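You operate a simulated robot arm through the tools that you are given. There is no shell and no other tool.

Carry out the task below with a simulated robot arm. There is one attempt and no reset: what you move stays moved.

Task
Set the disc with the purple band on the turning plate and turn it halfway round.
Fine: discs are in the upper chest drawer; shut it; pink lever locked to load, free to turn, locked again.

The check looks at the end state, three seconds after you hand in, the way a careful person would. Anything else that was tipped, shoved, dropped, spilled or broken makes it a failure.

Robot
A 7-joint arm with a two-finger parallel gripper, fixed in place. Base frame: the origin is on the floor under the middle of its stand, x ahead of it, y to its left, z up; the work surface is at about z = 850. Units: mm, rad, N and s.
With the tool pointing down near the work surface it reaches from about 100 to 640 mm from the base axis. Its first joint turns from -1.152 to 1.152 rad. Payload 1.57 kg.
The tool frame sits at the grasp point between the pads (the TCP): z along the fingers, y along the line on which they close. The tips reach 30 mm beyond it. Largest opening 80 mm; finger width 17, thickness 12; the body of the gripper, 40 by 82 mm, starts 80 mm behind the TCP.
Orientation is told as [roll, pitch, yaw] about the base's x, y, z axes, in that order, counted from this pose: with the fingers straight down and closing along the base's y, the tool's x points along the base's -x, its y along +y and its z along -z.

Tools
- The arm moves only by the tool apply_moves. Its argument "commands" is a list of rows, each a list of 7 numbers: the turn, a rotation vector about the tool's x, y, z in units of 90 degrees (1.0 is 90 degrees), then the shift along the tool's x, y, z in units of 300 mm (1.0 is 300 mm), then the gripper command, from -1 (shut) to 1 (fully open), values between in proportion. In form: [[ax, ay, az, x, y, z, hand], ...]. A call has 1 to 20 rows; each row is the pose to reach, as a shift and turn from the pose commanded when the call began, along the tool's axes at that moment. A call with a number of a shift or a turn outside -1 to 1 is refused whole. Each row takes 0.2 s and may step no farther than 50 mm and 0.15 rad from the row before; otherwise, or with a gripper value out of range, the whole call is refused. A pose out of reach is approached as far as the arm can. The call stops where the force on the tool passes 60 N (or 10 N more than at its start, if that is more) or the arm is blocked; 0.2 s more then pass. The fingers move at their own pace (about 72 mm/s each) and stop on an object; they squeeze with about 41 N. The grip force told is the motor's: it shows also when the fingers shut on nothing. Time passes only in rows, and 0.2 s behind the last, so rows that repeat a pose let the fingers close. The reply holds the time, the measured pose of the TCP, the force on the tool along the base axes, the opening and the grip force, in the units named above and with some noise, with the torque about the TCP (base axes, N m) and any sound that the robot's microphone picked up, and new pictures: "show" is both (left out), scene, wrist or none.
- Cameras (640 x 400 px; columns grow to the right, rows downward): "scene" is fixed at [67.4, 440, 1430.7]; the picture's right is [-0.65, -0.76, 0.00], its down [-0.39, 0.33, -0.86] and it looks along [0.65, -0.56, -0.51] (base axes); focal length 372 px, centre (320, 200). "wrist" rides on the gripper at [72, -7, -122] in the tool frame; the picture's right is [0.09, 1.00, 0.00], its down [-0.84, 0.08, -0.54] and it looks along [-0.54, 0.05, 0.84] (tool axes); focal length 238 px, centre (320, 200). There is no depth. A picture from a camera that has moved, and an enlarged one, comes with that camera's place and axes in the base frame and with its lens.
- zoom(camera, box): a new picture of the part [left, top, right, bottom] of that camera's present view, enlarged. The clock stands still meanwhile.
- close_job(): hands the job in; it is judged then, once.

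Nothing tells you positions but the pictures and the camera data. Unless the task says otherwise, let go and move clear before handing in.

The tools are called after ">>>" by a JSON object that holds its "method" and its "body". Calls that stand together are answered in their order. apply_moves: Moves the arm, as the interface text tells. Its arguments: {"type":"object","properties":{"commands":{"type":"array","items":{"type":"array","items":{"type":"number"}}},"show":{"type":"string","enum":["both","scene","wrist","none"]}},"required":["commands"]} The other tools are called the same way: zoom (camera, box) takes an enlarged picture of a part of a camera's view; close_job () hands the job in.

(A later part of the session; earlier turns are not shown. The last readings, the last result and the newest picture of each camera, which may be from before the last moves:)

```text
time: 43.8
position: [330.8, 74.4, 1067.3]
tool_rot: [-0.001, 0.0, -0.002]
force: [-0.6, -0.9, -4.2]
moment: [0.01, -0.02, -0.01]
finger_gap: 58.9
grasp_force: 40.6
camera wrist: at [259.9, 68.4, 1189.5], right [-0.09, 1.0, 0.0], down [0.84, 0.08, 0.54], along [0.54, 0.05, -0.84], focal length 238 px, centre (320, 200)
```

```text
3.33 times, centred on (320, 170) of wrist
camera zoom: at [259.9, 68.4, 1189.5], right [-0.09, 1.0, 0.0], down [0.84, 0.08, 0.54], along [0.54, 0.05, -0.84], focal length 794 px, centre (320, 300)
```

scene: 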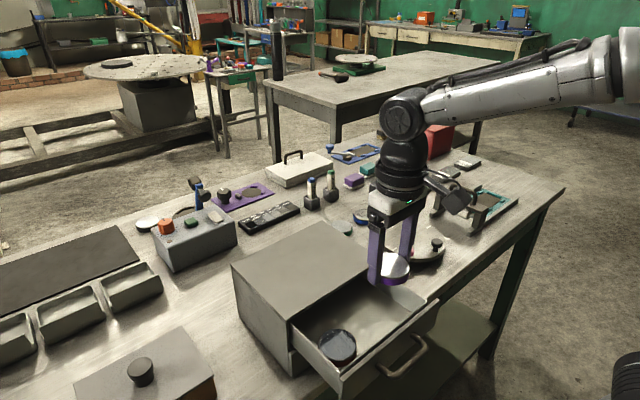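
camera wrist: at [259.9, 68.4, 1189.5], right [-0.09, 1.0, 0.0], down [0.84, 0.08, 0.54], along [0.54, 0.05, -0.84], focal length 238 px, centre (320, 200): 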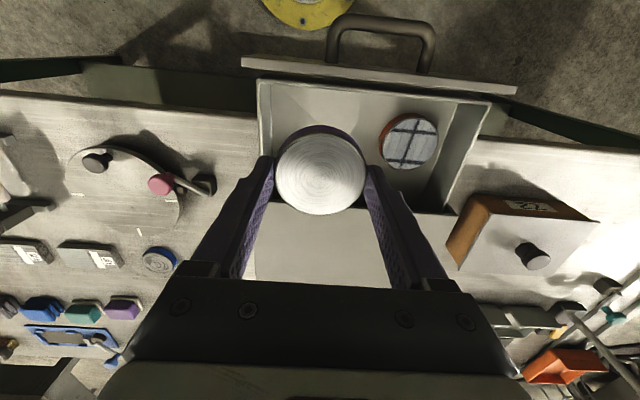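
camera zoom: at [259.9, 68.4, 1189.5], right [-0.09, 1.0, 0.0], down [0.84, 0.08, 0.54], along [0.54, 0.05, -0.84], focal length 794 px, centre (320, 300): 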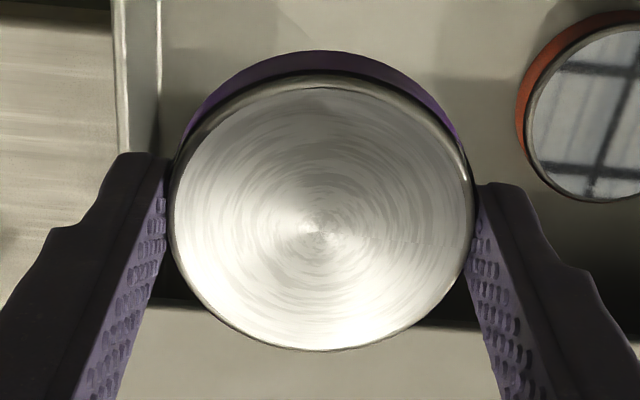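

The disc hangs level, with its centre about 2 mm ahead of the TCP. I'll carry it high over to the plate centre.

>>> {"method": "apply_moves", "body": {"commands": [[0, 0, 0, -0.0536, -0.1069, 0, 0.3], [0, 0, 0, -0.1073, -0.2137, 0, 0.3], [0, 0, 0, -0.1609, -0.3206, 0, 0.3], [0, 0, 0, -0.2145, -0.4274, 0, 0.3], [0, 0, 0, -0.2682, -0.5343, 0, 0.3], [0, 0, 0, -0.3218, -0.6411, 0, 0.3], [0, 0, 0, -0.3754, -0.748, 0.01, 0.3], [0, 0, 0, -0.4291, -0.8548, 0.02, 0.3], [0, 0, 0, -0.4827, -0.9617, 0.033, 0.3], [0, 0, 0, -0.4827, -0.9617, 0.033, 0.3]], "show": "both"}}

>>> {"method": "zoom", "body": {"camera": "wrist", "box": [200, 40, 440, 240]}}

>>> {"method": "zoom", "body": {"camera": "scene", "box": [350, 160, 490, 280]}}

```text
time: 46.0
position: [476.9, -211.4, 1058.2]
tool_rot: [0.0, -0.002, -0.001]
force: [-0.1, 0.3, -3.2]
moment: [0.01, 0.04, -0.01]
finger_gap: 59.0
grasp_force: 40.6
camera wrist: at [405.0, -218.8, 1179.9], right [-0.09, 1.0, 0.0], down [0.84, 0.08, 0.54], along [0.54, 0.05, -0.84], focal length 238 px, centre (320, 200)
```

scene: 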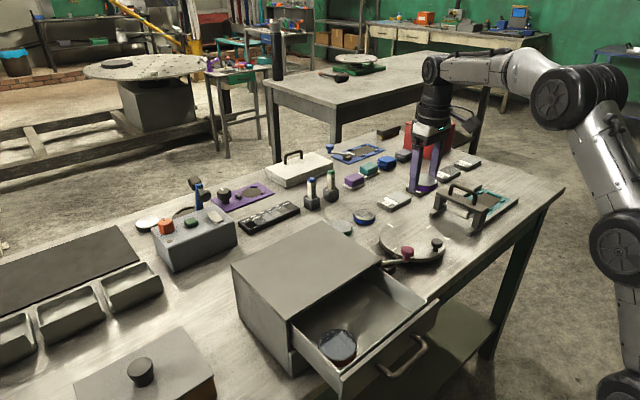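
wrist: 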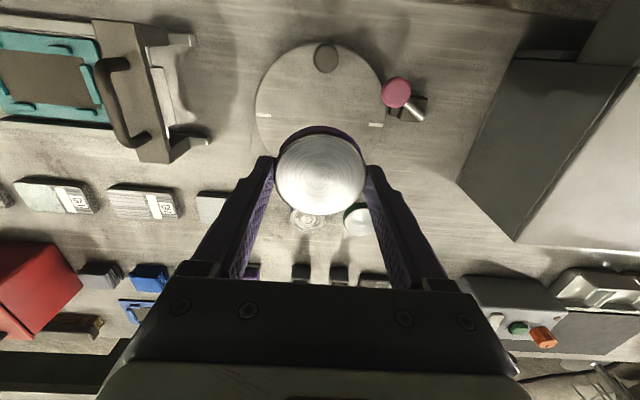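

```text
2.00 times, centred on (320, 140) of wrist
camera zoom: at [405.0, -218.8, 1179.9], right [-0.09, 1.0, 0.0], down [0.84, 0.08, 0.54], along [0.54, 0.05, -0.84], focal length 477 px, centre (320, 320)
```

zoom: 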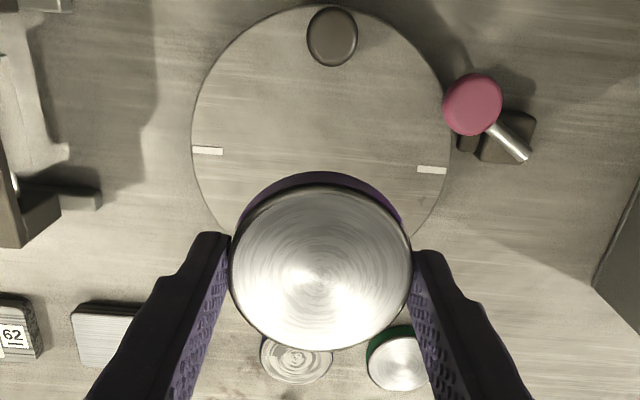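

```text
3.33 times, centred on (420, 220) of scene
camera zoom: at [67.5, 440.0, 1430.7], right [-0.65, -0.76, 0.0], down [-0.39, 0.33, -0.86], along [0.65, -0.56, -0.51], focal length 1239 px, centre (-13, 133)
```

zoom: 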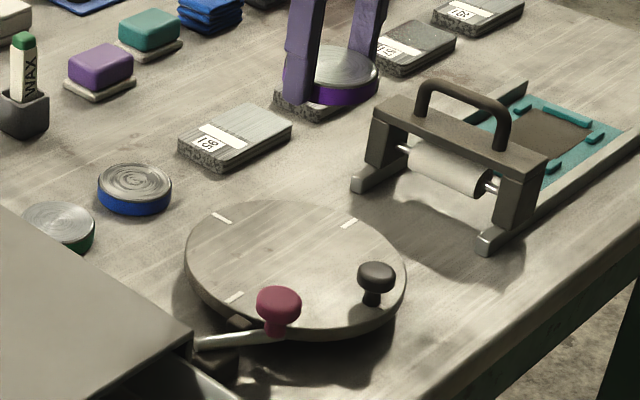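

The plate is still at its start angle and centred at (479.6, -211.7), and the disc is right over it. I'll lower to just above the plate.

>>> {"method": "apply_moves", "body": {"commands": [[0, 0, 0, 0, 0, 0.13, 0.3], [0, 0, 0, 0, 0, 0.26, 0.3], [0, 0, 0, 0, 0, 0.36, 0.3], [0, 0, 0, 0, 0, 0.43, 0.3], [0, 0, 0, 0, 0, 0.46, 0.3], [0, 0, 0, 0, 0, 0.46, 0.3]], "show": "both"}}

>>> {"method": "zoom", "body": {"camera": "scene", "box": [370, 180, 470, 280]}}

>>> {"method": "zoom", "body": {"camera": "wrist", "box": [200, 60, 440, 240]}}

```text
time: 47.4
position: [477.5, -211.9, 921.1]
tool_rot: [0.001, -0.001, -0.001]
force: [-0.9, 0.2, -3.0]
moment: [0.01, 0.01, 0.02]
finger_gap: 59.2
grasp_force: 41.0
camera wrist: at [406.5, -219.5, 1042.8], right [-0.09, 1.0, 0.0], down [0.84, 0.08, 0.54], along [0.54, 0.05, -0.84], focal length 238 px, centre (320, 200)
```

scene: 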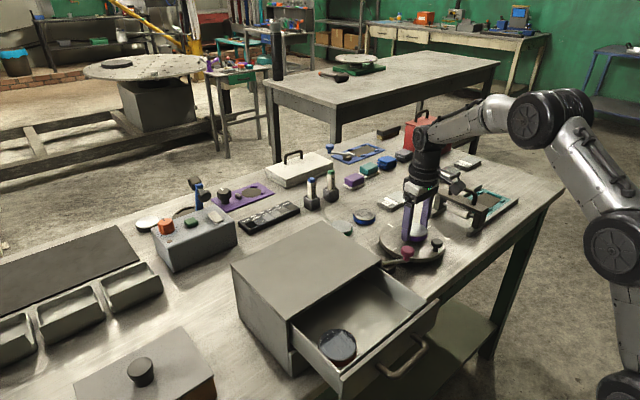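
wrist: 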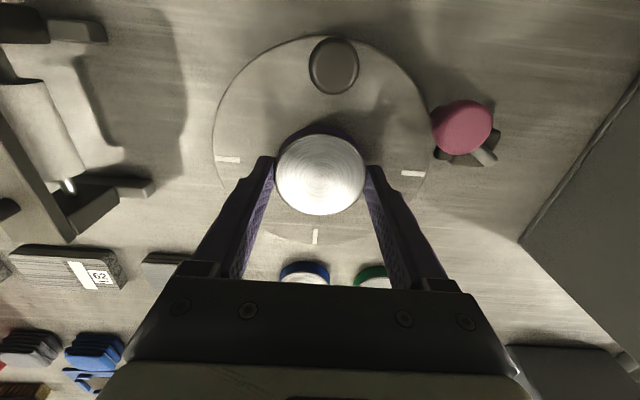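

```text
4.00 times, centred on (420, 230) of scene
camera zoom: at [67.5, 440.0, 1430.7], right [-0.65, -0.76, 0.0], down [-0.39, 0.33, -0.86], along [0.65, -0.56, -0.51], focal length 1487 px, centre (-80, 80)
```

zoom: 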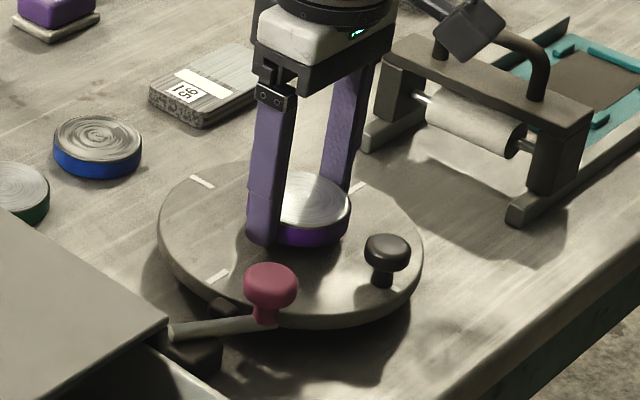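

```text
2.22 times, centred on (320, 150) of wrist
camera zoom: at [406.5, -219.5, 1042.8], right [-0.09, 1.0, 0.0], down [0.84, 0.08, 0.54], along [0.54, 0.05, -0.84], focal length 530 px, centre (320, 311)
```

zoom: 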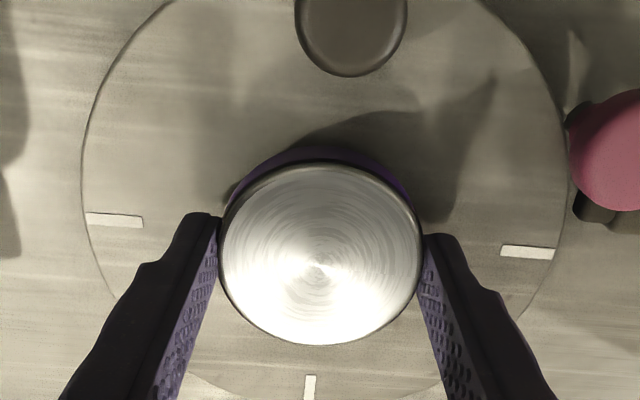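

Still a few millimetres above the plate. I'll lower in 1.5 mm steps, checking the force.

>>> {"method": "apply_moves", "body": {"commands": [[0, 0, 0, 0, 0, 0.005, 0.3], [0, 0, 0, 0, 0, 0.01, 0.3], [0, 0, 0, 0, 0, 0.01, 0.3]], "show": "none"}}

>>> {"method": "zoom", "body": {"camera": "scene", "box": [390, 200, 450, 260]}}

```text
time: 48.2
position: [477.0, -212.0, 919.0]
tool_rot: [-0.001, 0.001, 0.001]
force: [-0.3, 0.3, -3.8]
moment: [0.02, 0.02, -0.01]
finger_gap: 59.3
grasp_force: 40.9
```

```text
6.67 times, centred on (420, 230) of scene
camera zoom: at [67.5, 440.0, 1430.7], right [-0.65, -0.76, 0.0], down [-0.39, 0.33, -0.86], along [0.65, -0.56, -0.51], focal length 2478 px, centre (-347, 0)
```

zoom: 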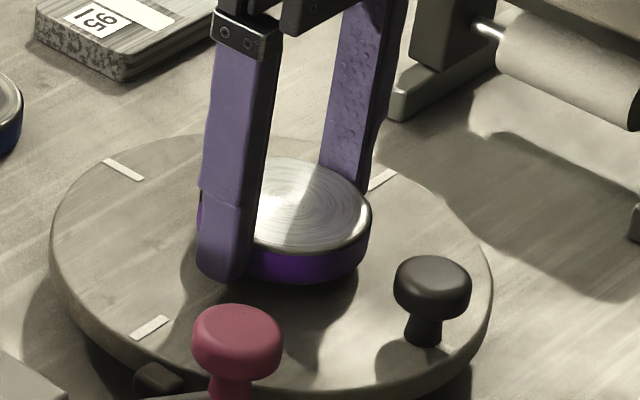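

>>> {"method": "apply_moves", "body": {"commands": [[0, 0, 0, 0, 0, 0.004, 0.3], [0, 0, 0, 0, 0, 0.007, 0.3], [0, 0, 0, 0, 0, 0.007, 0.3]], "show": "none"}}

```text
time: 49.0
position: [477.4, -212.3, 916.4]
tool_rot: [0.001, -0.001, -0.001]
force: [-0.6, -0.1, -3.3]
moment: [-0.05, 0.02, 0.02]
finger_gap: 58.9
grasp_force: 41.4
```

>>> {"method": "apply_moves", "body": {"commands": [[0, 0, 0, 0, 0, 0.004, 0.3], [0, 0, 0, 0, 0, 0.006, 0.3], [0, 0, 0, 0, 0, 0.006, 0.3]], "show": "none"}}

>>> {"method": "zoom", "body": {"camera": "scene", "box": [390, 200, 450, 260]}}

```text
time: 49.8
position: [477.3, -211.2, 914.3]
tool_rot: [0.0, 0.0, 0.0]
force: [0.6, -0.2, -3.7]
moment: [-0.01, 0.0, 0.01]
finger_gap: 58.8
grasp_force: 41.0
```

```text
6.67 times, centred on (420, 230) of scene
camera zoom: at [67.5, 440.0, 1430.7], right [-0.65, -0.76, 0.0], down [-0.39, 0.33, -0.86], along [0.65, -0.56, -0.51], focal length 2478 px, centre (-347, 0)
```

zoom: 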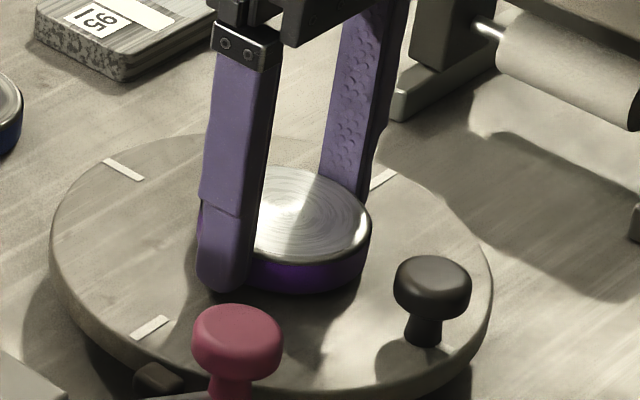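

>>> {"method": "apply_moves", "body": {"commands": [[0, 0, 0, 0, 0, 0.004, 0.3], [0, 0, 0, 0, 0, 0.008, 0.3], [0, 0, 0, 0, 0, 0.008, 0.3]], "show": "none"}}

>>> {"method": "apply_moves", "body": {"commands": [[0, 0, 0, 0, 0, 0.003, 0.3], [0, 0, 0, 0, 0, 0.003, 0.3]], "show": "none"}}

>>> {"method": "zoom", "body": {"camera": "scene", "box": [390, 200, 450, 260]}}

```text
time: 50.6
position: [476.3, -211.5, 912.8]
tool_rot: [0.0, -0.001, -0.001]
force: [0.6, -0.7, -2.7]
moment: [0.0, 0.02, 0.01]
finger_gap: 58.9
grasp_force: 40.8
```

```text
time: 51.2
position: [477.8, -211.1, 911.8]
tool_rot: [0.0, -0.002, 0.001]
force: [-0.6, 0.9, -1.2]
moment: [0.07, 0.1, -0.01]
finger_gap: 59.0
grasp_force: 40.6
```

```text
6.67 times, centred on (420, 230) of scene
camera zoom: at [67.4, 440.0, 1430.7], right [-0.65, -0.76, 0.0], down [-0.39, 0.33, -0.86], along [0.65, -0.56, -0.51], focal length 2478 px, centre (-347, 0)
```

zoom: 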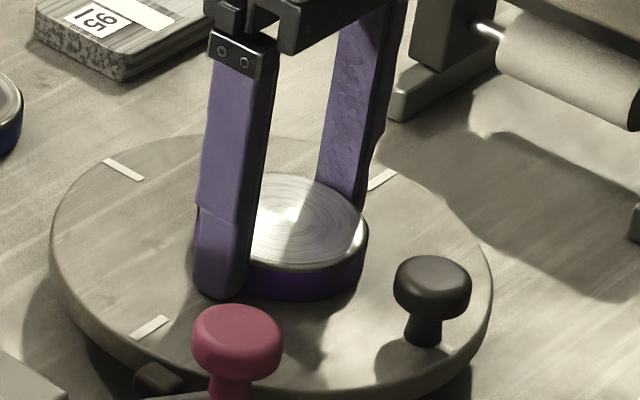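

The weight on the tool is dropping, so contact has begun. One more small step will confirm.

>>> {"method": "apply_moves", "body": {"commands": [[0, 0, 0, 0, 0, 0.002, 0.3], [0, 0, 0, 0, 0, 0.002, 0.3]], "show": "none"}}

```text
time: 51.8
position: [477.4, -211.0, 911.2]
tool_rot: [0.0, 0.0, -0.001]
force: [0.3, -0.7, 1.7]
moment: [0.03, 0.18, -0.01]
finger_gap: 58.7
grasp_force: 40.6
```

The disc is resting on the plate, so I'll open the fingers and lift straight off.

>>> {"method": "apply_moves", "body": {"commands": [[0, 0, 0, 0, 0, 0, 0.5], [0, 0, 0, 0, 0, 0, 0.6], [0, 0, 0, 0, 0, 0, 0.85], [0, 0, 0, 0, 0, 0, 0.85], [0, 0, 0, 0, 0, -0.05, 0.85], [0, 0, 0, 0, 0, -0.12, 0.85], [0, 0, 0, 0, 0, -0.24, 0.85], [0, 0, 0, 0, 0, -0.38, 0.85], [0, 0, 0, 0, 0, -0.5, 0.85]], "show": "both"}}

>>> {"method": "zoom", "body": {"camera": "wrist", "box": [200, 40, 440, 240]}}

>>> {"method": "zoom", "body": {"camera": "scene", "box": [350, 180, 490, 290]}}

```text
time: 53.8
position: [478.0, -210.6, 1061.8]
tool_rot: [0.001, 0.0, 0.001]
force: [-0.7, 0.5, -0.4]
moment: [0.0, -0.01, 0.01]
finger_gap: 73.6
grasp_force: 0.3
camera wrist: at [406.9, -218.6, 1183.5], right [-0.09, 1.0, 0.0], down [0.84, 0.08, 0.54], along [0.54, 0.05, -0.84], focal length 238 px, centre (320, 200)
```

scene: 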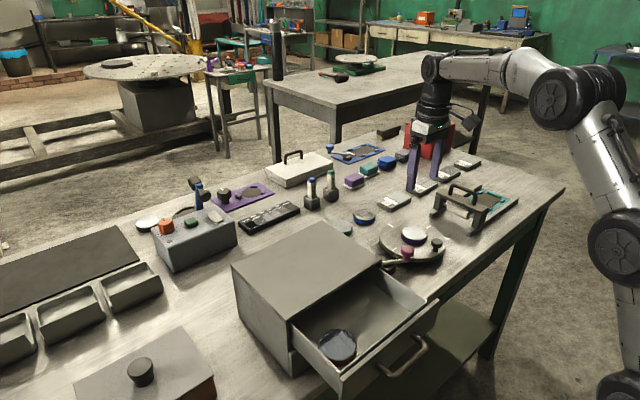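
wrist: 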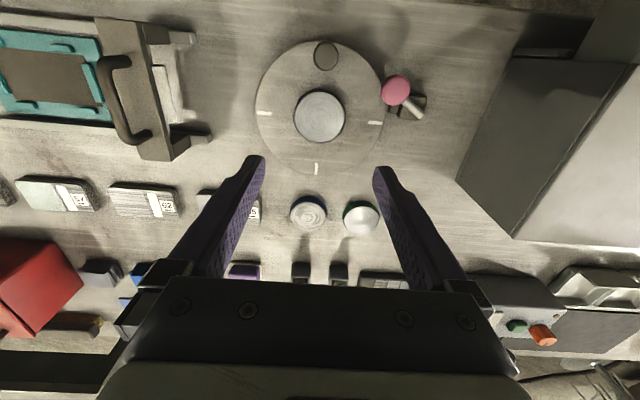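

```text
2.00 times, centred on (320, 140) of wrist
camera zoom: at [406.9, -218.6, 1183.5], right [-0.09, 1.0, 0.0], down [0.84, 0.08, 0.54], along [0.54, 0.05, -0.84], focal length 477 px, centre (320, 320)
```

zoom: 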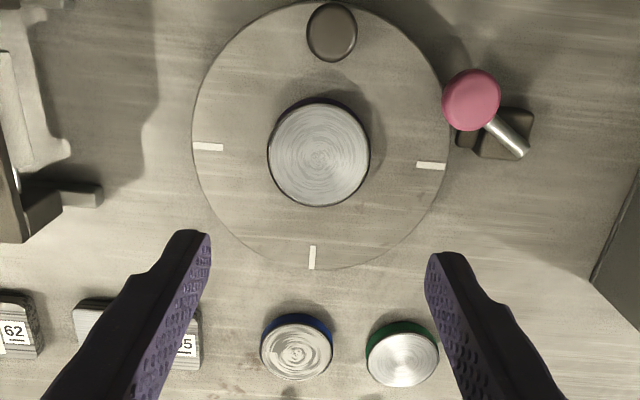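

```text
3.64 times, centred on (420, 235) of scene
camera zoom: at [67.4, 440.0, 1430.7], right [-0.65, -0.76, 0.0], down [-0.39, 0.33, -0.86], along [0.65, -0.56, -0.51], focal length 1352 px, centre (-44, 73)
```

zoom: 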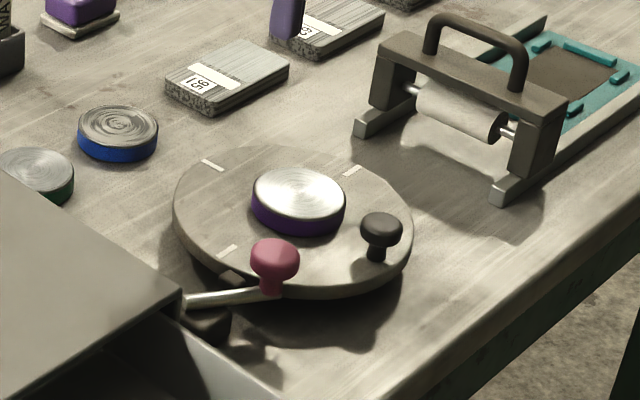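

The purple-band disc sits centred on the plate with the lever still locked. Next I'll shut the drawer by re-gripping the handle at about (241, 119, 962) and pushing it home.

>>> {"method": "apply_moves", "body": {"commands": [[0, 0, -0.0833, 0.0659, 0.0918, 0, 0.85], [0, 0, -0.1667, 0.1318, 0.1836, 0, 0.85], [0, 0, -0.25, 0.1977, 0.2754, 0, 0.85], [0, 0, -0.3333, 0.2635, 0.3672, 0, 0.85], [0, 0, -0.4167, 0.3294, 0.459, 0, 0.85], [0, 0, -0.5, 0.3953, 0.5508, 0, 0.85]], "show": "none"}}

>>> {"method": "apply_moves", "body": {"commands": [[0, 0, -0.0833, -0.018, 0.1115, 0, 0.5], [0, 0, -0.1667, -0.037, 0.223, 0, 0.2], [0, 0, -0.25, -0.055, 0.3345, 0, 0], [0, 0, -0.3333, -0.073, 0.446, 0, -0.3], [0, 0, -0.4167, -0.092, 0.5575, 0, -0.3], [0, 0, -0.5, -0.11, 0.669, 0, -0.3], [0, 0, -0.5, -0.11, 0.669, 0.05, -0.3]], "show": "both"}}

>>> {"method": "zoom", "body": {"camera": "wrist", "box": [230, 50, 410, 200]}}

```text
time: 55.2
position: [357.5, -44.3, 1061.6]
tool_rot: [0.0, 0.001, 0.786]
force: [-0.6, 0.3, 0.1]
moment: [0.03, -0.01, 0.0]
finger_gap: 74.0
grasp_force: 0.1
```

```text
time: 56.8
position: [240.4, 120.0, 1043.8]
tool_rot: [0.0, 0.0, 1.572]
force: [0.2, 0.4, -0.6]
moment: [0.03, 0.02, 0.0]
finger_gap: 28.1
grasp_force: 0.0
camera wrist: at [247.5, 46.0, 1166.7], right [-1.0, -0.09, 0.0], down [-0.08, 0.84, 0.54], along [-0.05, 0.54, -0.84], focal length 238 px, centre (320, 200)
```

scene: 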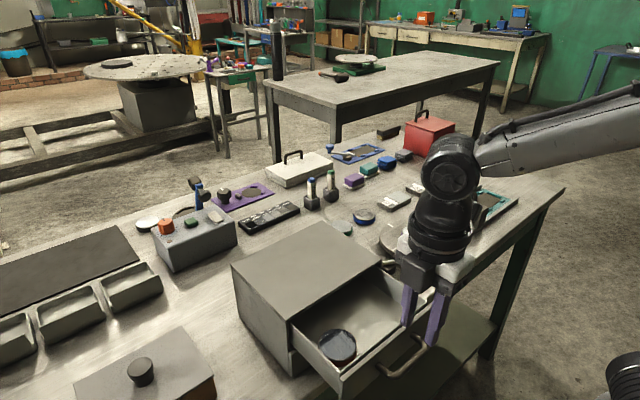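
wrist: 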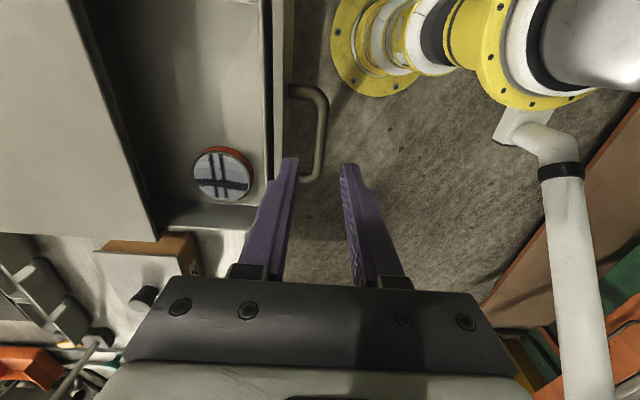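

```text
2.67 times, centred on (320, 125) of wrist
camera zoom: at [247.5, 46.0, 1166.7], right [-1.0, -0.09, 0.0], down [-0.08, 0.84, 0.54], along [-0.05, 0.54, -0.84], focal length 636 px, centre (320, 400)
```

zoom: 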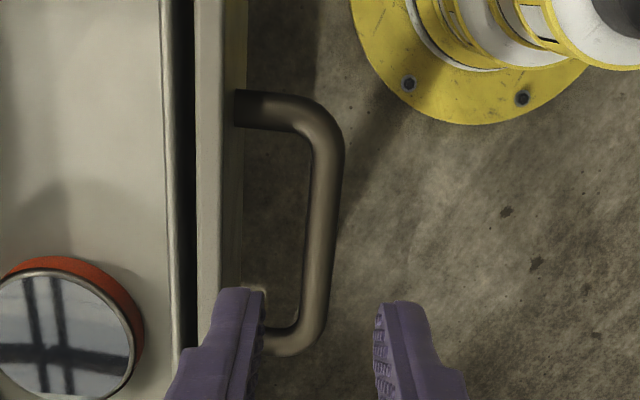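

>>> {"method": "apply_moves", "body": {"commands": [[0, 0, 0, 0, 0.0067, 0.08, -0.3], [0, 0, 0, 0, 0.0067, 0.16, -0.3], [0, 0, 0, 0, 0.0067, 0.23, -0.3], [0, 0, 0, 0, 0.0067, 0.282, -0.3]], "show": "both"}}

>>> {"method": "zoom", "body": {"camera": "wrist", "box": [230, 80, 410, 230]}}

```text
time: 57.8
position: [239.3, 121.9, 961.5]
tool_rot: [-0.001, -0.001, 1.572]
force: [0.0, 0.0, 0.4]
moment: [-0.01, -0.01, 0.02]
finger_gap: 28.1
grasp_force: 0.1
camera wrist: at [246.8, 47.8, 1082.9], right [-1.0, -0.09, 0.0], down [-0.08, 0.84, 0.54], along [-0.05, 0.54, -0.84], focal length 238 px, centre (320, 200)
```

scene: 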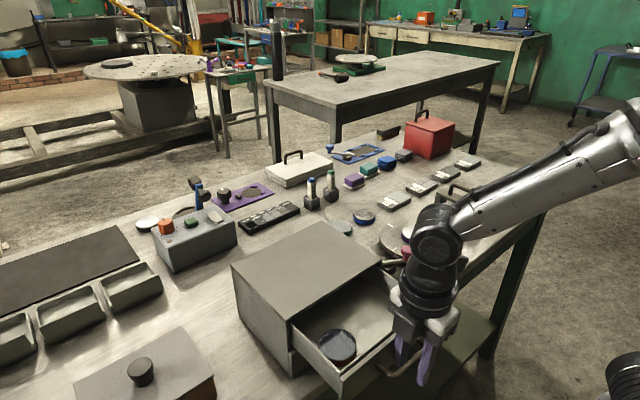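
wrist: 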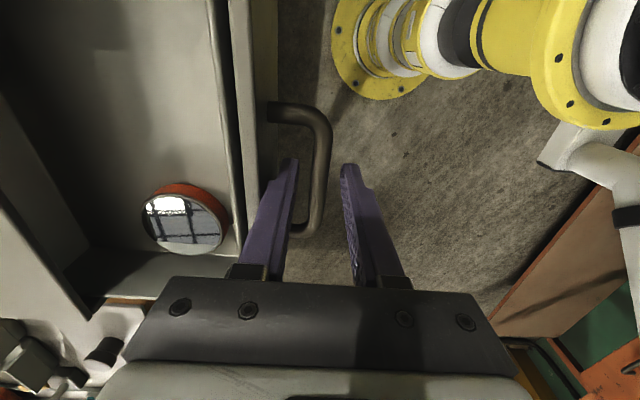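

```text
2.67 times, centred on (320, 155) of wrist
camera zoom: at [246.8, 47.8, 1082.9], right [-1.0, -0.09, 0.0], down [-0.08, 0.84, 0.54], along [-0.05, 0.54, -0.84], focal length 636 px, centre (320, 320)
```

zoom: 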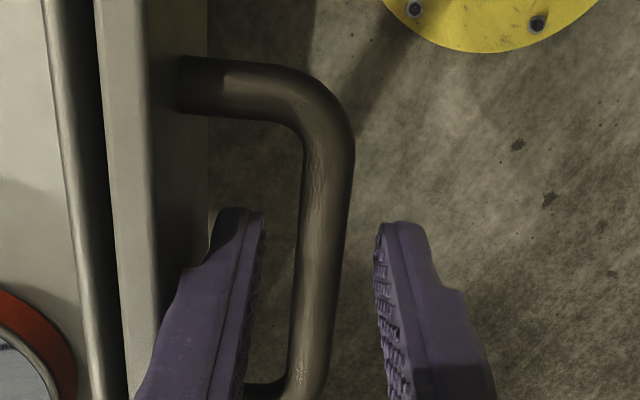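

The bar is between the fingertips. I'll grip it and push the drawer in smoothly.

>>> {"method": "apply_moves", "body": {"commands": [[0, 0, 0, 0, 0, 0, -0.8], [0, 0, 0, 0, 0, 0, -0.8], [0, 0, 0, 0, 0, 0, -0.8], [0, 0, 0, 0, -0.015, 0, -0.8], [0, 0, 0, 0, -0.045, 0, -0.8], [0, 0, 0, 0, -0.08, 0, -0.8], [0, 0, 0, 0, -0.12, 0, -0.8], [0, 0, 0, 0, -0.16, 0, -0.8], [0, 0, 0, 0, -0.2, 0, -0.8], [0, 0, 0, 0, -0.24, 0, -0.8], [0, 0, 0, 0, -0.28, 0, -0.8], [0, 0, 0, 0, -0.315, 0, -0.8], [0, 0, 0, 0, -0.345, 0, -0.8], [0, 0, 0, 0, -0.37, 0, -0.8]], "show": "both"}}

```text
time: 60.8
position: [349.7, 120.6, 962.0]
tool_rot: [-0.001, -0.001, 1.57]
force: [-1.0, 15.4, -4.8]
moment: [0.39, 0.0, -0.47]
finger_gap: 10.8
grasp_force: 29.0
camera wrist: at [356.2, 46.3, 1083.6], right [-1.0, -0.09, 0.0], down [-0.08, 0.84, 0.54], along [-0.05, 0.54, -0.84], focal length 238 px, centre (320, 200)
```

scene: 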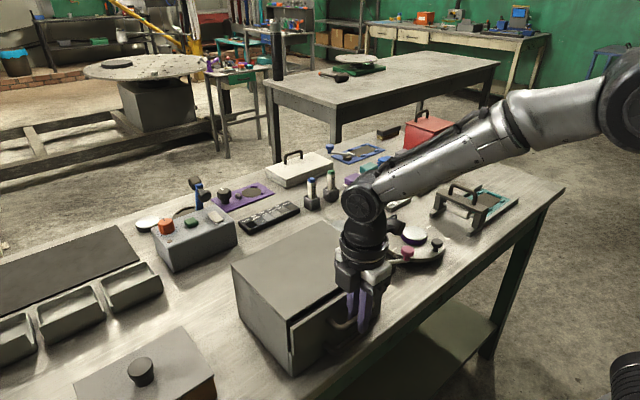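
wrist: 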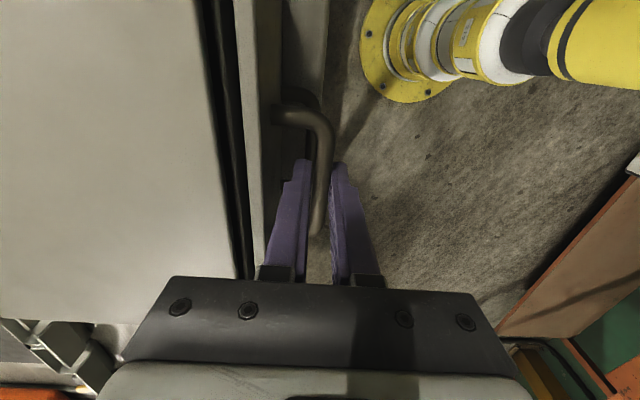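

Nearly closed. I'll finish with 2 mm steps until it seats.

>>> {"method": "apply_moves", "body": {"commands": [[0, 0, 0, 0, -0.007, 0, -0.8], [0, 0, 0, 0, -0.014, 0, -0.8], [0, 0, 0, 0, -0.02, 0, -0.8], [0, 0, 0, 0, -0.02, 0, -0.8]], "show": "none"}}

>>> {"method": "apply_moves", "body": {"commands": [[0, 0, 0, 0, -0.005, 0, -0.8], [0, 0, 0, 0, -0.005, 0, -0.8]], "show": "both"}}

>>> {"method": "zoom", "body": {"camera": "scene", "box": [220, 220, 420, 390]}}

>>> {"method": "zoom", "body": {"camera": "wrist", "box": [150, 0, 350, 150]}}

```text
time: 61.8
position: [355.3, 119.6, 962.3]
tool_rot: [-0.006, 0.0, 1.571]
force: [1.1, 3.9, 5.4]
moment: [-0.08, -0.01, -0.54]
finger_gap: 10.5
grasp_force: 28.8
```

```text
time: 62.4
position: [356.5, 119.9, 961.5]
tool_rot: [-0.003, 0.0, 1.571]
force: [1.2, -1.9, 15.9]
moment: [-0.4, 0.03, -0.49]
finger_gap: 10.8
grasp_force: 28.4
camera wrist: at [363.6, 46.4, 1083.6], right [-1.0, -0.09, 0.0], down [-0.08, 0.84, 0.54], along [-0.05, 0.54, -0.84], focal length 238 px, centre (320, 200)
```

scene: 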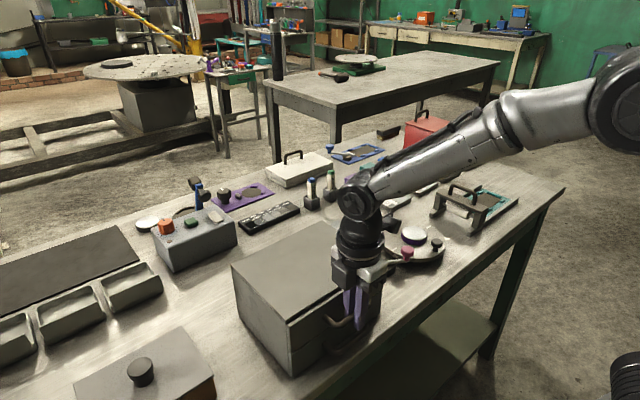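
wrist: 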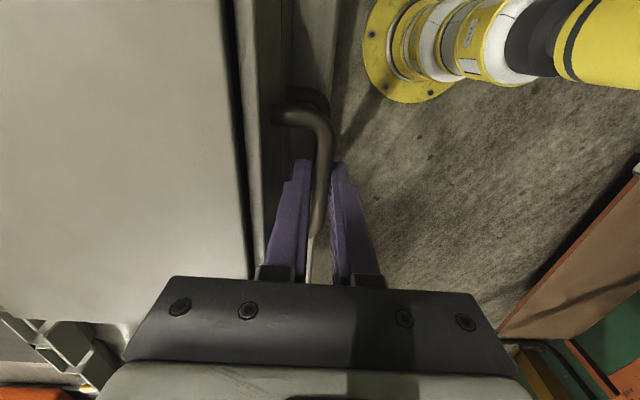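

```text
2.35 times, centred on (320, 305) of scene
camera zoom: at [67.2, 439.9, 1430.7], right [-0.65, -0.76, 0.0], down [-0.39, 0.33, -0.86], along [0.65, -0.56, -0.51], focal length 875 px, centre (320, -47)
```

zoom: 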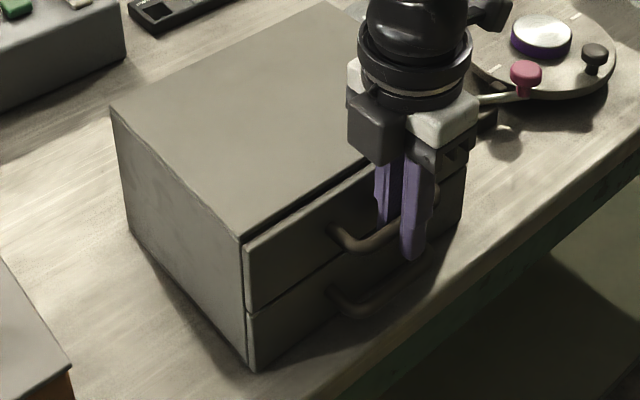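

```text
2.67 times, centred on (250, 75) of wrist
camera zoom: at [363.6, 46.4, 1083.6], right [-1.0, -0.09, 0.0], down [-0.08, 0.84, 0.54], along [-0.05, 0.54, -0.84], focal length 636 px, centre (507, 533)
```

zoom: 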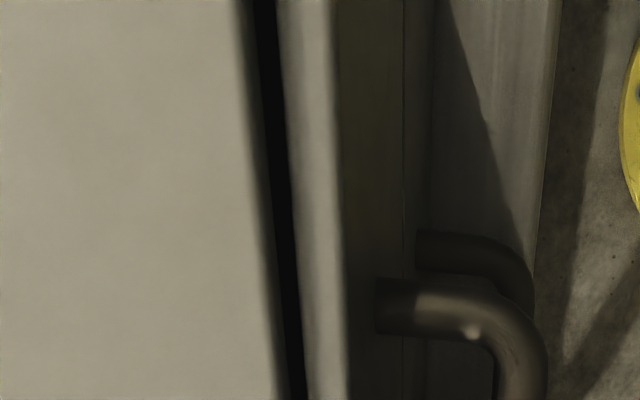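

The drawer looks nearly flush, but there's no seating force yet. I'll nudge a bit more.

>>> {"method": "apply_moves", "body": {"commands": [[0, 0, 0, 0, -0.004, 0, -0.8], [0, 0, 0, 0, -0.007, 0, -0.8], [0, 0, 0, 0, -0.007, 0, -0.8]], "show": "wrist"}}

>>> {"method": "zoom", "body": {"camera": "wrist", "box": [230, 80, 410, 230]}}

```text
time: 63.2
position: [356.1, 120.5, 961.3]
tool_rot: [0.002, -0.002, 1.57]
force: [-8.5, -3.3, 20.7]
moment: [-0.08, 0.1, -0.5]
finger_gap: 10.9
grasp_force: 28.7
camera wrist: at [364.7, 46.5, 1082.8], right [-1.0, -0.09, 0.0], down [-0.08, 0.84, 0.54], along [-0.05, 0.54, -0.84], focal length 238 px, centre (320, 200)
```

wrist: 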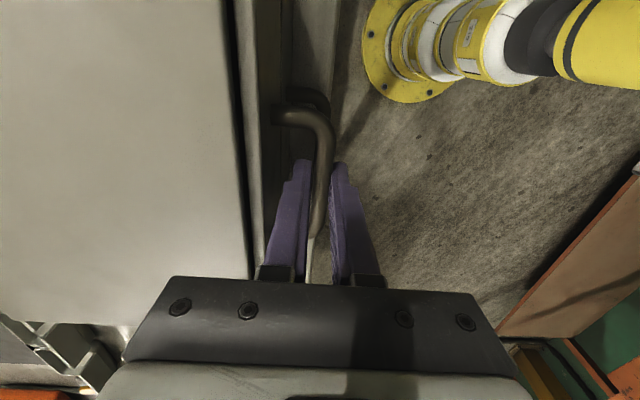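

```text
2.67 times, centred on (320, 155) of wrist
camera zoom: at [364.7, 46.5, 1082.8], right [-1.0, -0.09, 0.0], down [-0.08, 0.84, 0.54], along [-0.05, 0.54, -0.84], focal length 636 px, centre (320, 320)
```

zoom: 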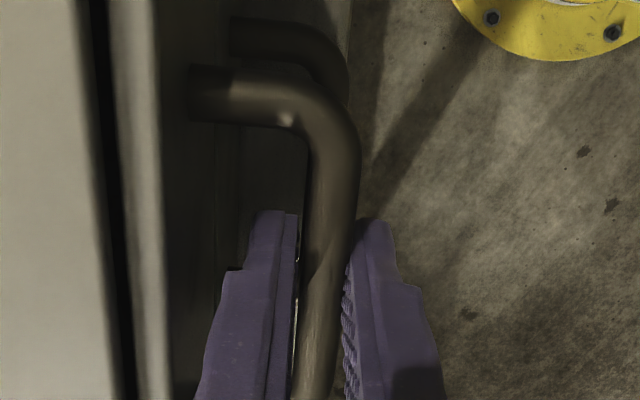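

The drawer has hit its stop (−8.5 N along x), and the gap matches the original closed state. I'll relax the preload, release the handle and lift away.

>>> {"method": "apply_moves", "body": {"commands": [[0, 0, 0, 0, 0.003, 0, -0.8], [0, 0, 0, 0, 0.003, 0, -0.5], [0, 0, 0, 0, 0.006, 0, -0.3], [0, 0, 0, 0, 0.006, 0, -0.3], [0, 0, 0, 0, 0.006, 0, -0.3], [0, 0, 0, 0, 0.006, -0.08, -0.3], [0, 0, 0, 0, 0.006, -0.18, -0.3], [0, 0, 0, 0, 0.006, -0.33, -0.3]], "show": "both"}}

>>> {"method": "zoom", "body": {"camera": "scene", "box": [220, 200, 420, 380]}}

```text
time: 65.0
position: [354.3, 119.0, 1059.4]
tool_rot: [-0.001, 0.001, 1.571]
force: [-0.2, -0.4, 0.3]
moment: [0.01, -0.01, -0.02]
finger_gap: 27.9
grasp_force: 0.0
camera wrist: at [362.6, 46.9, 1180.6], right [-1.0, -0.09, 0.0], down [-0.08, 0.84, 0.54], along [-0.05, 0.54, -0.84], focal length 238 px, centre (320, 200)
```

scene: 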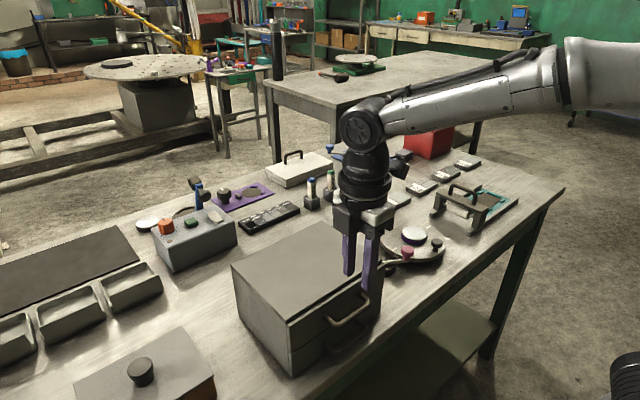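
wrist: 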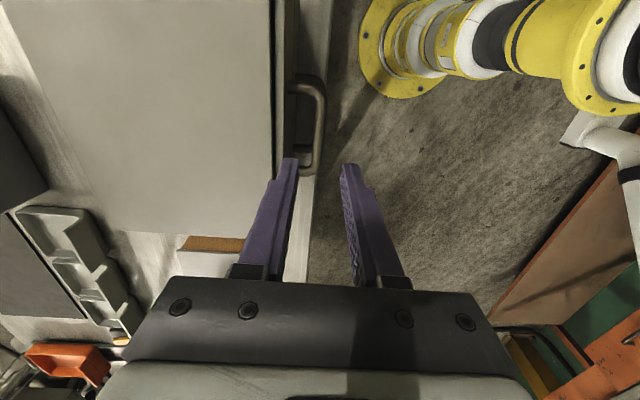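

```text
2.22 times, centred on (320, 290) of scene
camera zoom: at [67.4, 440.0, 1430.7], right [-0.65, -0.76, 0.0], down [-0.39, 0.33, -0.86], along [0.65, -0.56, -0.51], focal length 826 px, centre (320, 0)
```

zoom: 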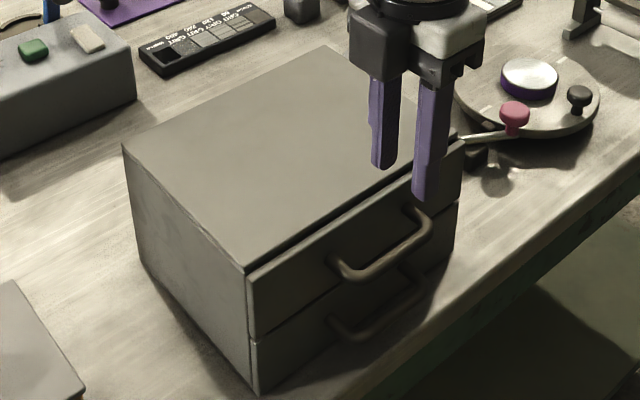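

The drawer is shut exactly as it was at the start. Now I'll go to the pink lever, whose knob is near (437, -136) in the locked position, with yaw of about 58° to free it.

>>> {"method": "apply_moves", "body": {"commands": [[0, 0, 0.0508, 0.12, -0.0387, 0, 0.2], [0, 0, 0.1016, 0.243, -0.0773, 0, 0.2], [0, 0, 0.1524, 0.364, -0.116, 0, 0.2], [0, 0, 0.2032, 0.486, -0.1547, 0, 0.2], [0, 0, 0.254, 0.607, -0.1933, 0, 0.2], [0, 0, 0.3048, 0.729, -0.232, 0.05, 0.2], [0, 0, 0.3556, 0.85, -0.2707, 0.13, 0.2], [0, 0, 0.3556, 0.85, -0.2707, 0.2033, 0.2]], "show": "both"}}

>>> {"method": "zoom", "body": {"camera": "wrist", "box": [210, 80, 430, 240]}}

```text
time: 66.8
position: [438.6, -134.5, 998.5]
tool_rot: [0.0, -0.001, 1.014]
force: [-0.1, 0.3, 0.0]
moment: [0.04, 0.02, 0.0]
finger_gap: 47.9
grasp_force: 0.0
camera wrist: at [406.6, -200.5, 1120.1], right [-0.89, 0.45, 0.0], down [0.38, 0.75, 0.54], along [0.24, 0.48, -0.84], focal length 238 px, centre (320, 200)
```

scene: 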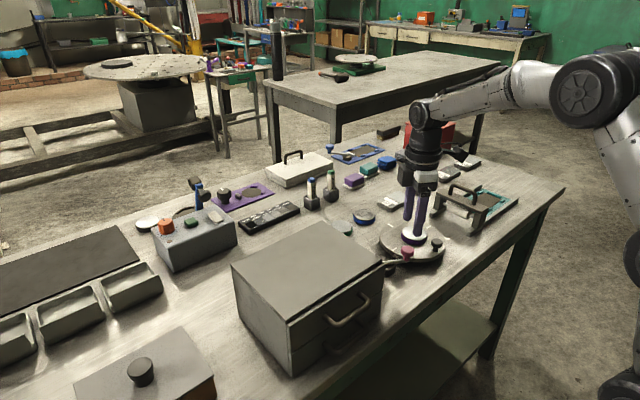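
wrist: 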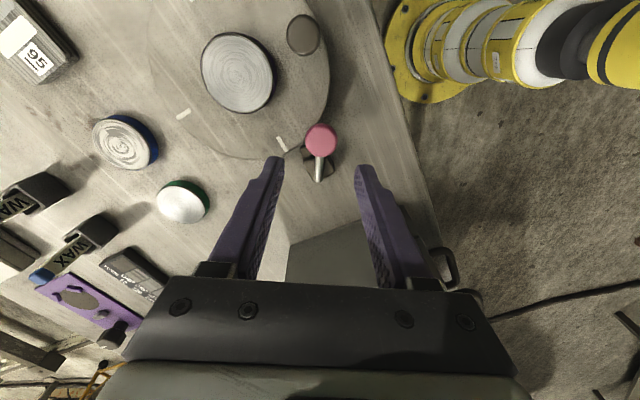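

```text
2.50 times, centred on (320, 160) of wrist
camera zoom: at [406.6, -200.5, 1120.1], right [-0.89, 0.45, 0.0], down [0.38, 0.75, 0.54], along [0.24, 0.48, -0.84], focal length 596 px, centre (320, 300)
```

zoom: 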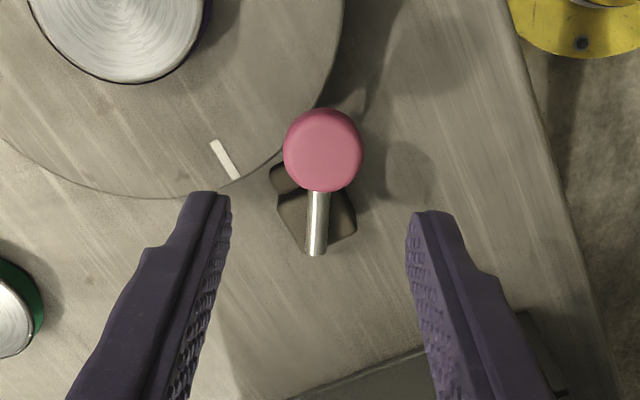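

The knob is centred between the fingers. I'll lower around it and cage it at 34 mm.

>>> {"method": "apply_moves", "body": {"commands": [[0, 0, 0, 0, 0, 0.09, 0.2], [0, 0, 0, 0, 0, 0.18, 0.2], [0, 0, 0, 0, 0, 0.2533, 0.2], [0, 0, 0, 0, 0, 0.2533, -0.1], [0, 0, 0, 0, 0, 0.2533, -0.15], [0, 0, 0, 0, 0, 0.2533, -0.15]], "show": "wrist"}}

>>> {"method": "zoom", "body": {"camera": "wrist", "box": [240, 110, 400, 230]}}

```text
time: 68.2
position: [437.3, -136.5, 922.9]
tool_rot: [0.001, -0.001, 1.012]
force: [0.0, 0.3, -1.4]
moment: [0.01, 0.0, 0.0]
finger_gap: 34.2
grasp_force: 0.0
camera wrist: at [406.3, -201.7, 1044.4], right [-0.89, 0.45, 0.0], down [0.38, 0.75, 0.54], along [0.24, 0.48, -0.84], focal length 238 px, centre (320, 200)
```

wrist: 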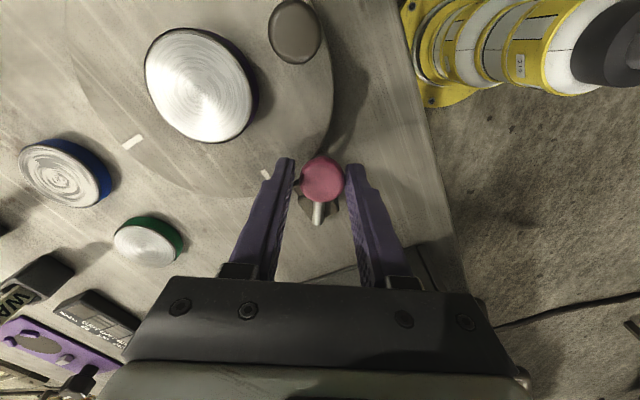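

```text
3.33 times, centred on (320, 170) of wrist
camera zoom: at [406.3, -201.7, 1044.4], right [-0.89, 0.45, 0.0], down [0.38, 0.75, 0.54], along [0.24, 0.48, -0.84], focal length 794 px, centre (320, 300)
```

zoom: 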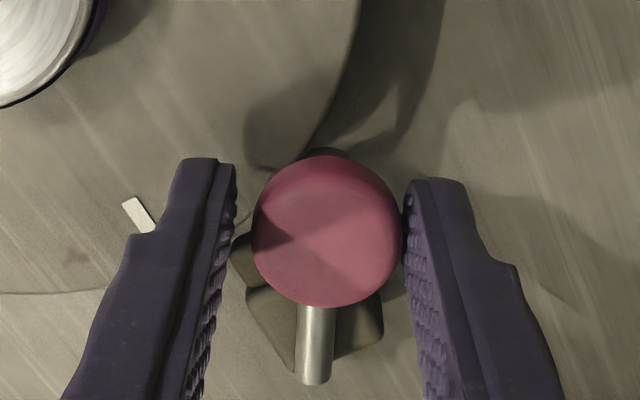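

I'll swing the lever back about the pivot in 5° steps, checking along the way.

>>> {"method": "apply_moves", "body": {"commands": [[0, 0, 0.0556, -0.0006, 0.0137, 0, -0.15], [0, 0, 0.1111, -0.0024, 0.0273, 0, -0.15], [0, 0, 0.1667, -0.0054, 0.0407, 0, -0.15], [0, 0, 0.2222, -0.0095, 0.0538, 0, -0.15]], "show": "wrist"}}

>>> {"method": "zoom", "body": {"camera": "wrist", "box": [240, 110, 400, 230]}}

```text
time: 69.2
position: [426.9, -124.1, 924.6]
tool_rot: [0.0, -0.002, 0.661]
force: [-0.4, 0.2, 0.1]
moment: [0.0, 0.01, 0.0]
finger_gap: 34.4
grasp_force: 0.2
camera wrist: at [374.4, -174.9, 1044.6], right [-0.68, 0.73, 0.0], down [0.61, 0.58, 0.54], along [0.4, 0.37, -0.84], focal length 238 px, centre (320, 200)
```

wrist: 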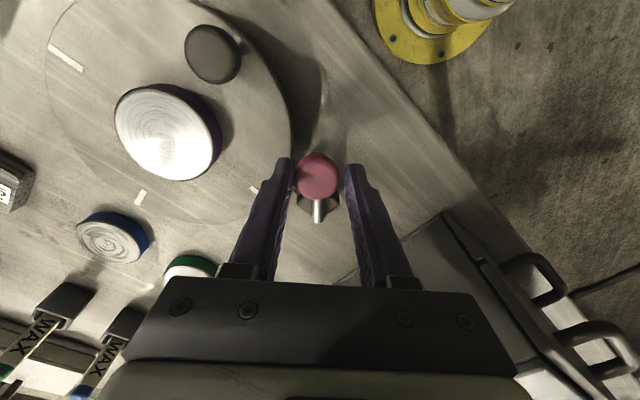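

```text
3.33 times, centred on (320, 170) of wrist
camera zoom: at [374.4, -174.9, 1044.6], right [-0.68, 0.73, 0.0], down [0.61, 0.58, 0.54], along [0.4, 0.37, -0.84], focal length 794 px, centre (320, 300)
```

zoom: 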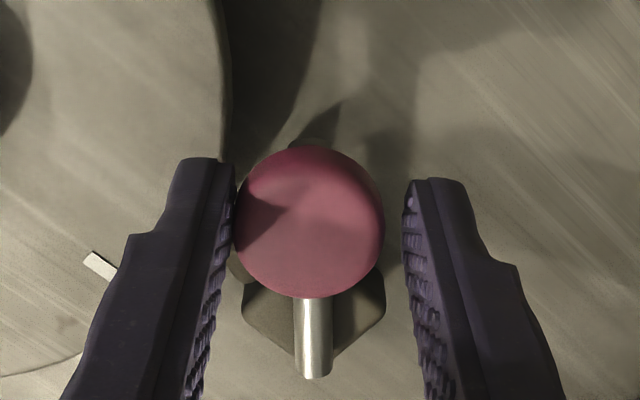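

>>> {"method": "apply_moves", "body": {"commands": [[0, 0, 0.0556, -0.0006, 0.0137, 0, -0.15], [0, 0, 0.1111, -0.0024, 0.0273, 0, -0.15], [0, 0, 0.1667, -0.0054, 0.0407, 0, -0.15], [0, 0, 0.2222, -0.0095, 0.0538, 0, -0.15], [0, 0, 0.2778, -0.0147, 0.0665, 0, -0.15]], "show": "wrist"}}

>>> {"method": "zoom", "body": {"camera": "wrist", "box": [240, 110, 400, 230]}}

```text
time: 70.4
position: [417.5, -105.1, 923.5]
tool_rot: [0.0, -0.003, 0.225]
force: [-0.1, -0.9, 0.2]
moment: [0.0, 0.0, 0.01]
finger_gap: 34.2
grasp_force: 0.3
camera wrist: at [348.7, -129.4, 1044.6], right [-0.31, 0.95, 0.0], down [0.8, 0.26, 0.54], along [0.52, 0.17, -0.84], focal length 238 px, centre (320, 200)
```

wrist: 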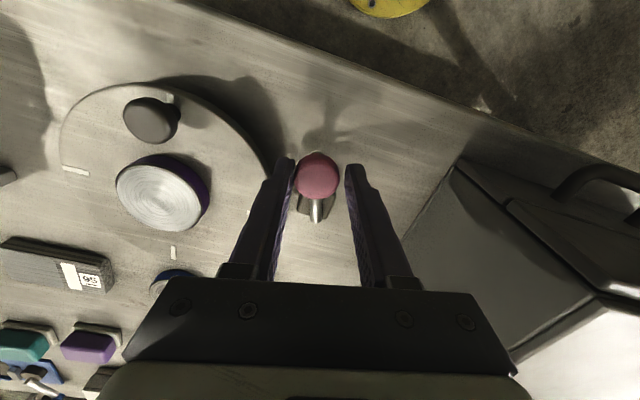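

```text
3.33 times, centred on (320, 170) of wrist
camera zoom: at [348.7, -129.4, 1044.6], right [-0.31, 0.95, 0.0], down [0.8, 0.26, 0.54], along [0.52, 0.17, -0.84], focal length 794 px, centre (320, 300)
```

zoom: 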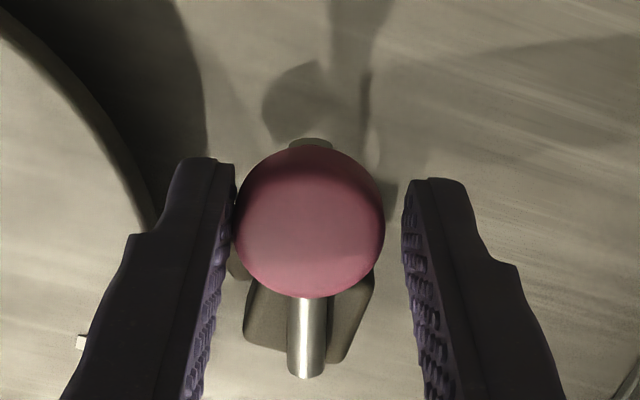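

>>> {"method": "apply_moves", "body": {"commands": [[0, 0, 0.0556, -0.0006, 0.0137, 0, -0.15], [0, 0, 0.1111, -0.0024, 0.0273, 0, -0.15], [0, 0, 0.1667, -0.0054, 0.0407, 0, -0.15], [0, 0, 0.1778, -0.006, 0.0433, 0, -0.15]], "show": "wrist"}}

>>> {"method": "zoom", "body": {"camera": "wrist", "box": [240, 110, 400, 230]}}

```text
time: 71.4
position: [415.5, -93.5, 924.4]
tool_rot: [-0.001, -0.003, -0.05]
force: [-0.6, -0.9, -0.8]
moment: [0.01, 0.0, 0.01]
finger_gap: 33.8
grasp_force: 0.0
camera wrist: at [343.6, -97.0, 1044.8], right [-0.04, 1.0, 0.0], down [0.84, 0.03, 0.54], along [0.54, 0.02, -0.84], focal length 238 px, centre (320, 200)
```

wrist: 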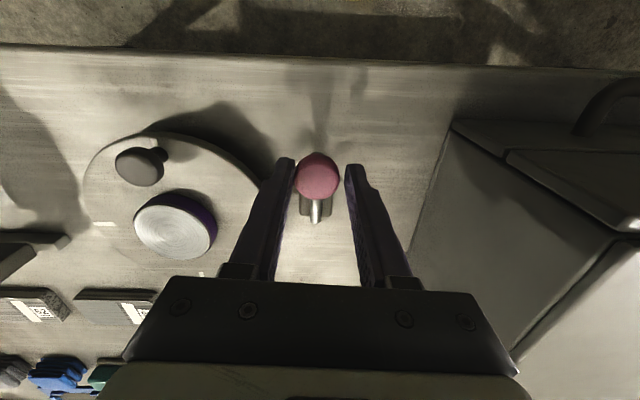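

```text
3.33 times, centred on (320, 170) of wrist
camera zoom: at [343.6, -97.0, 1044.8], right [-0.04, 1.0, 0.0], down [0.84, 0.03, 0.54], along [0.54, 0.02, -0.84], focal length 794 px, centre (320, 300)
```

zoom: 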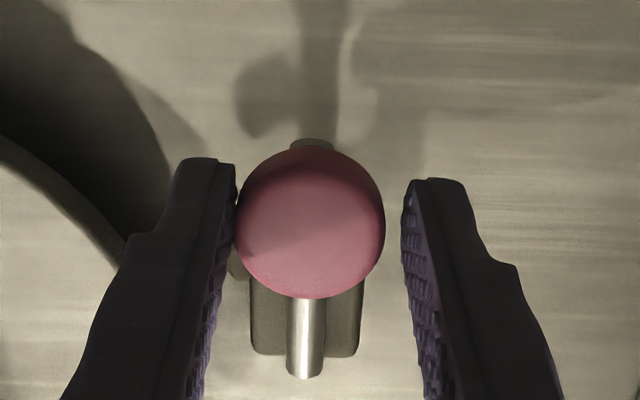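

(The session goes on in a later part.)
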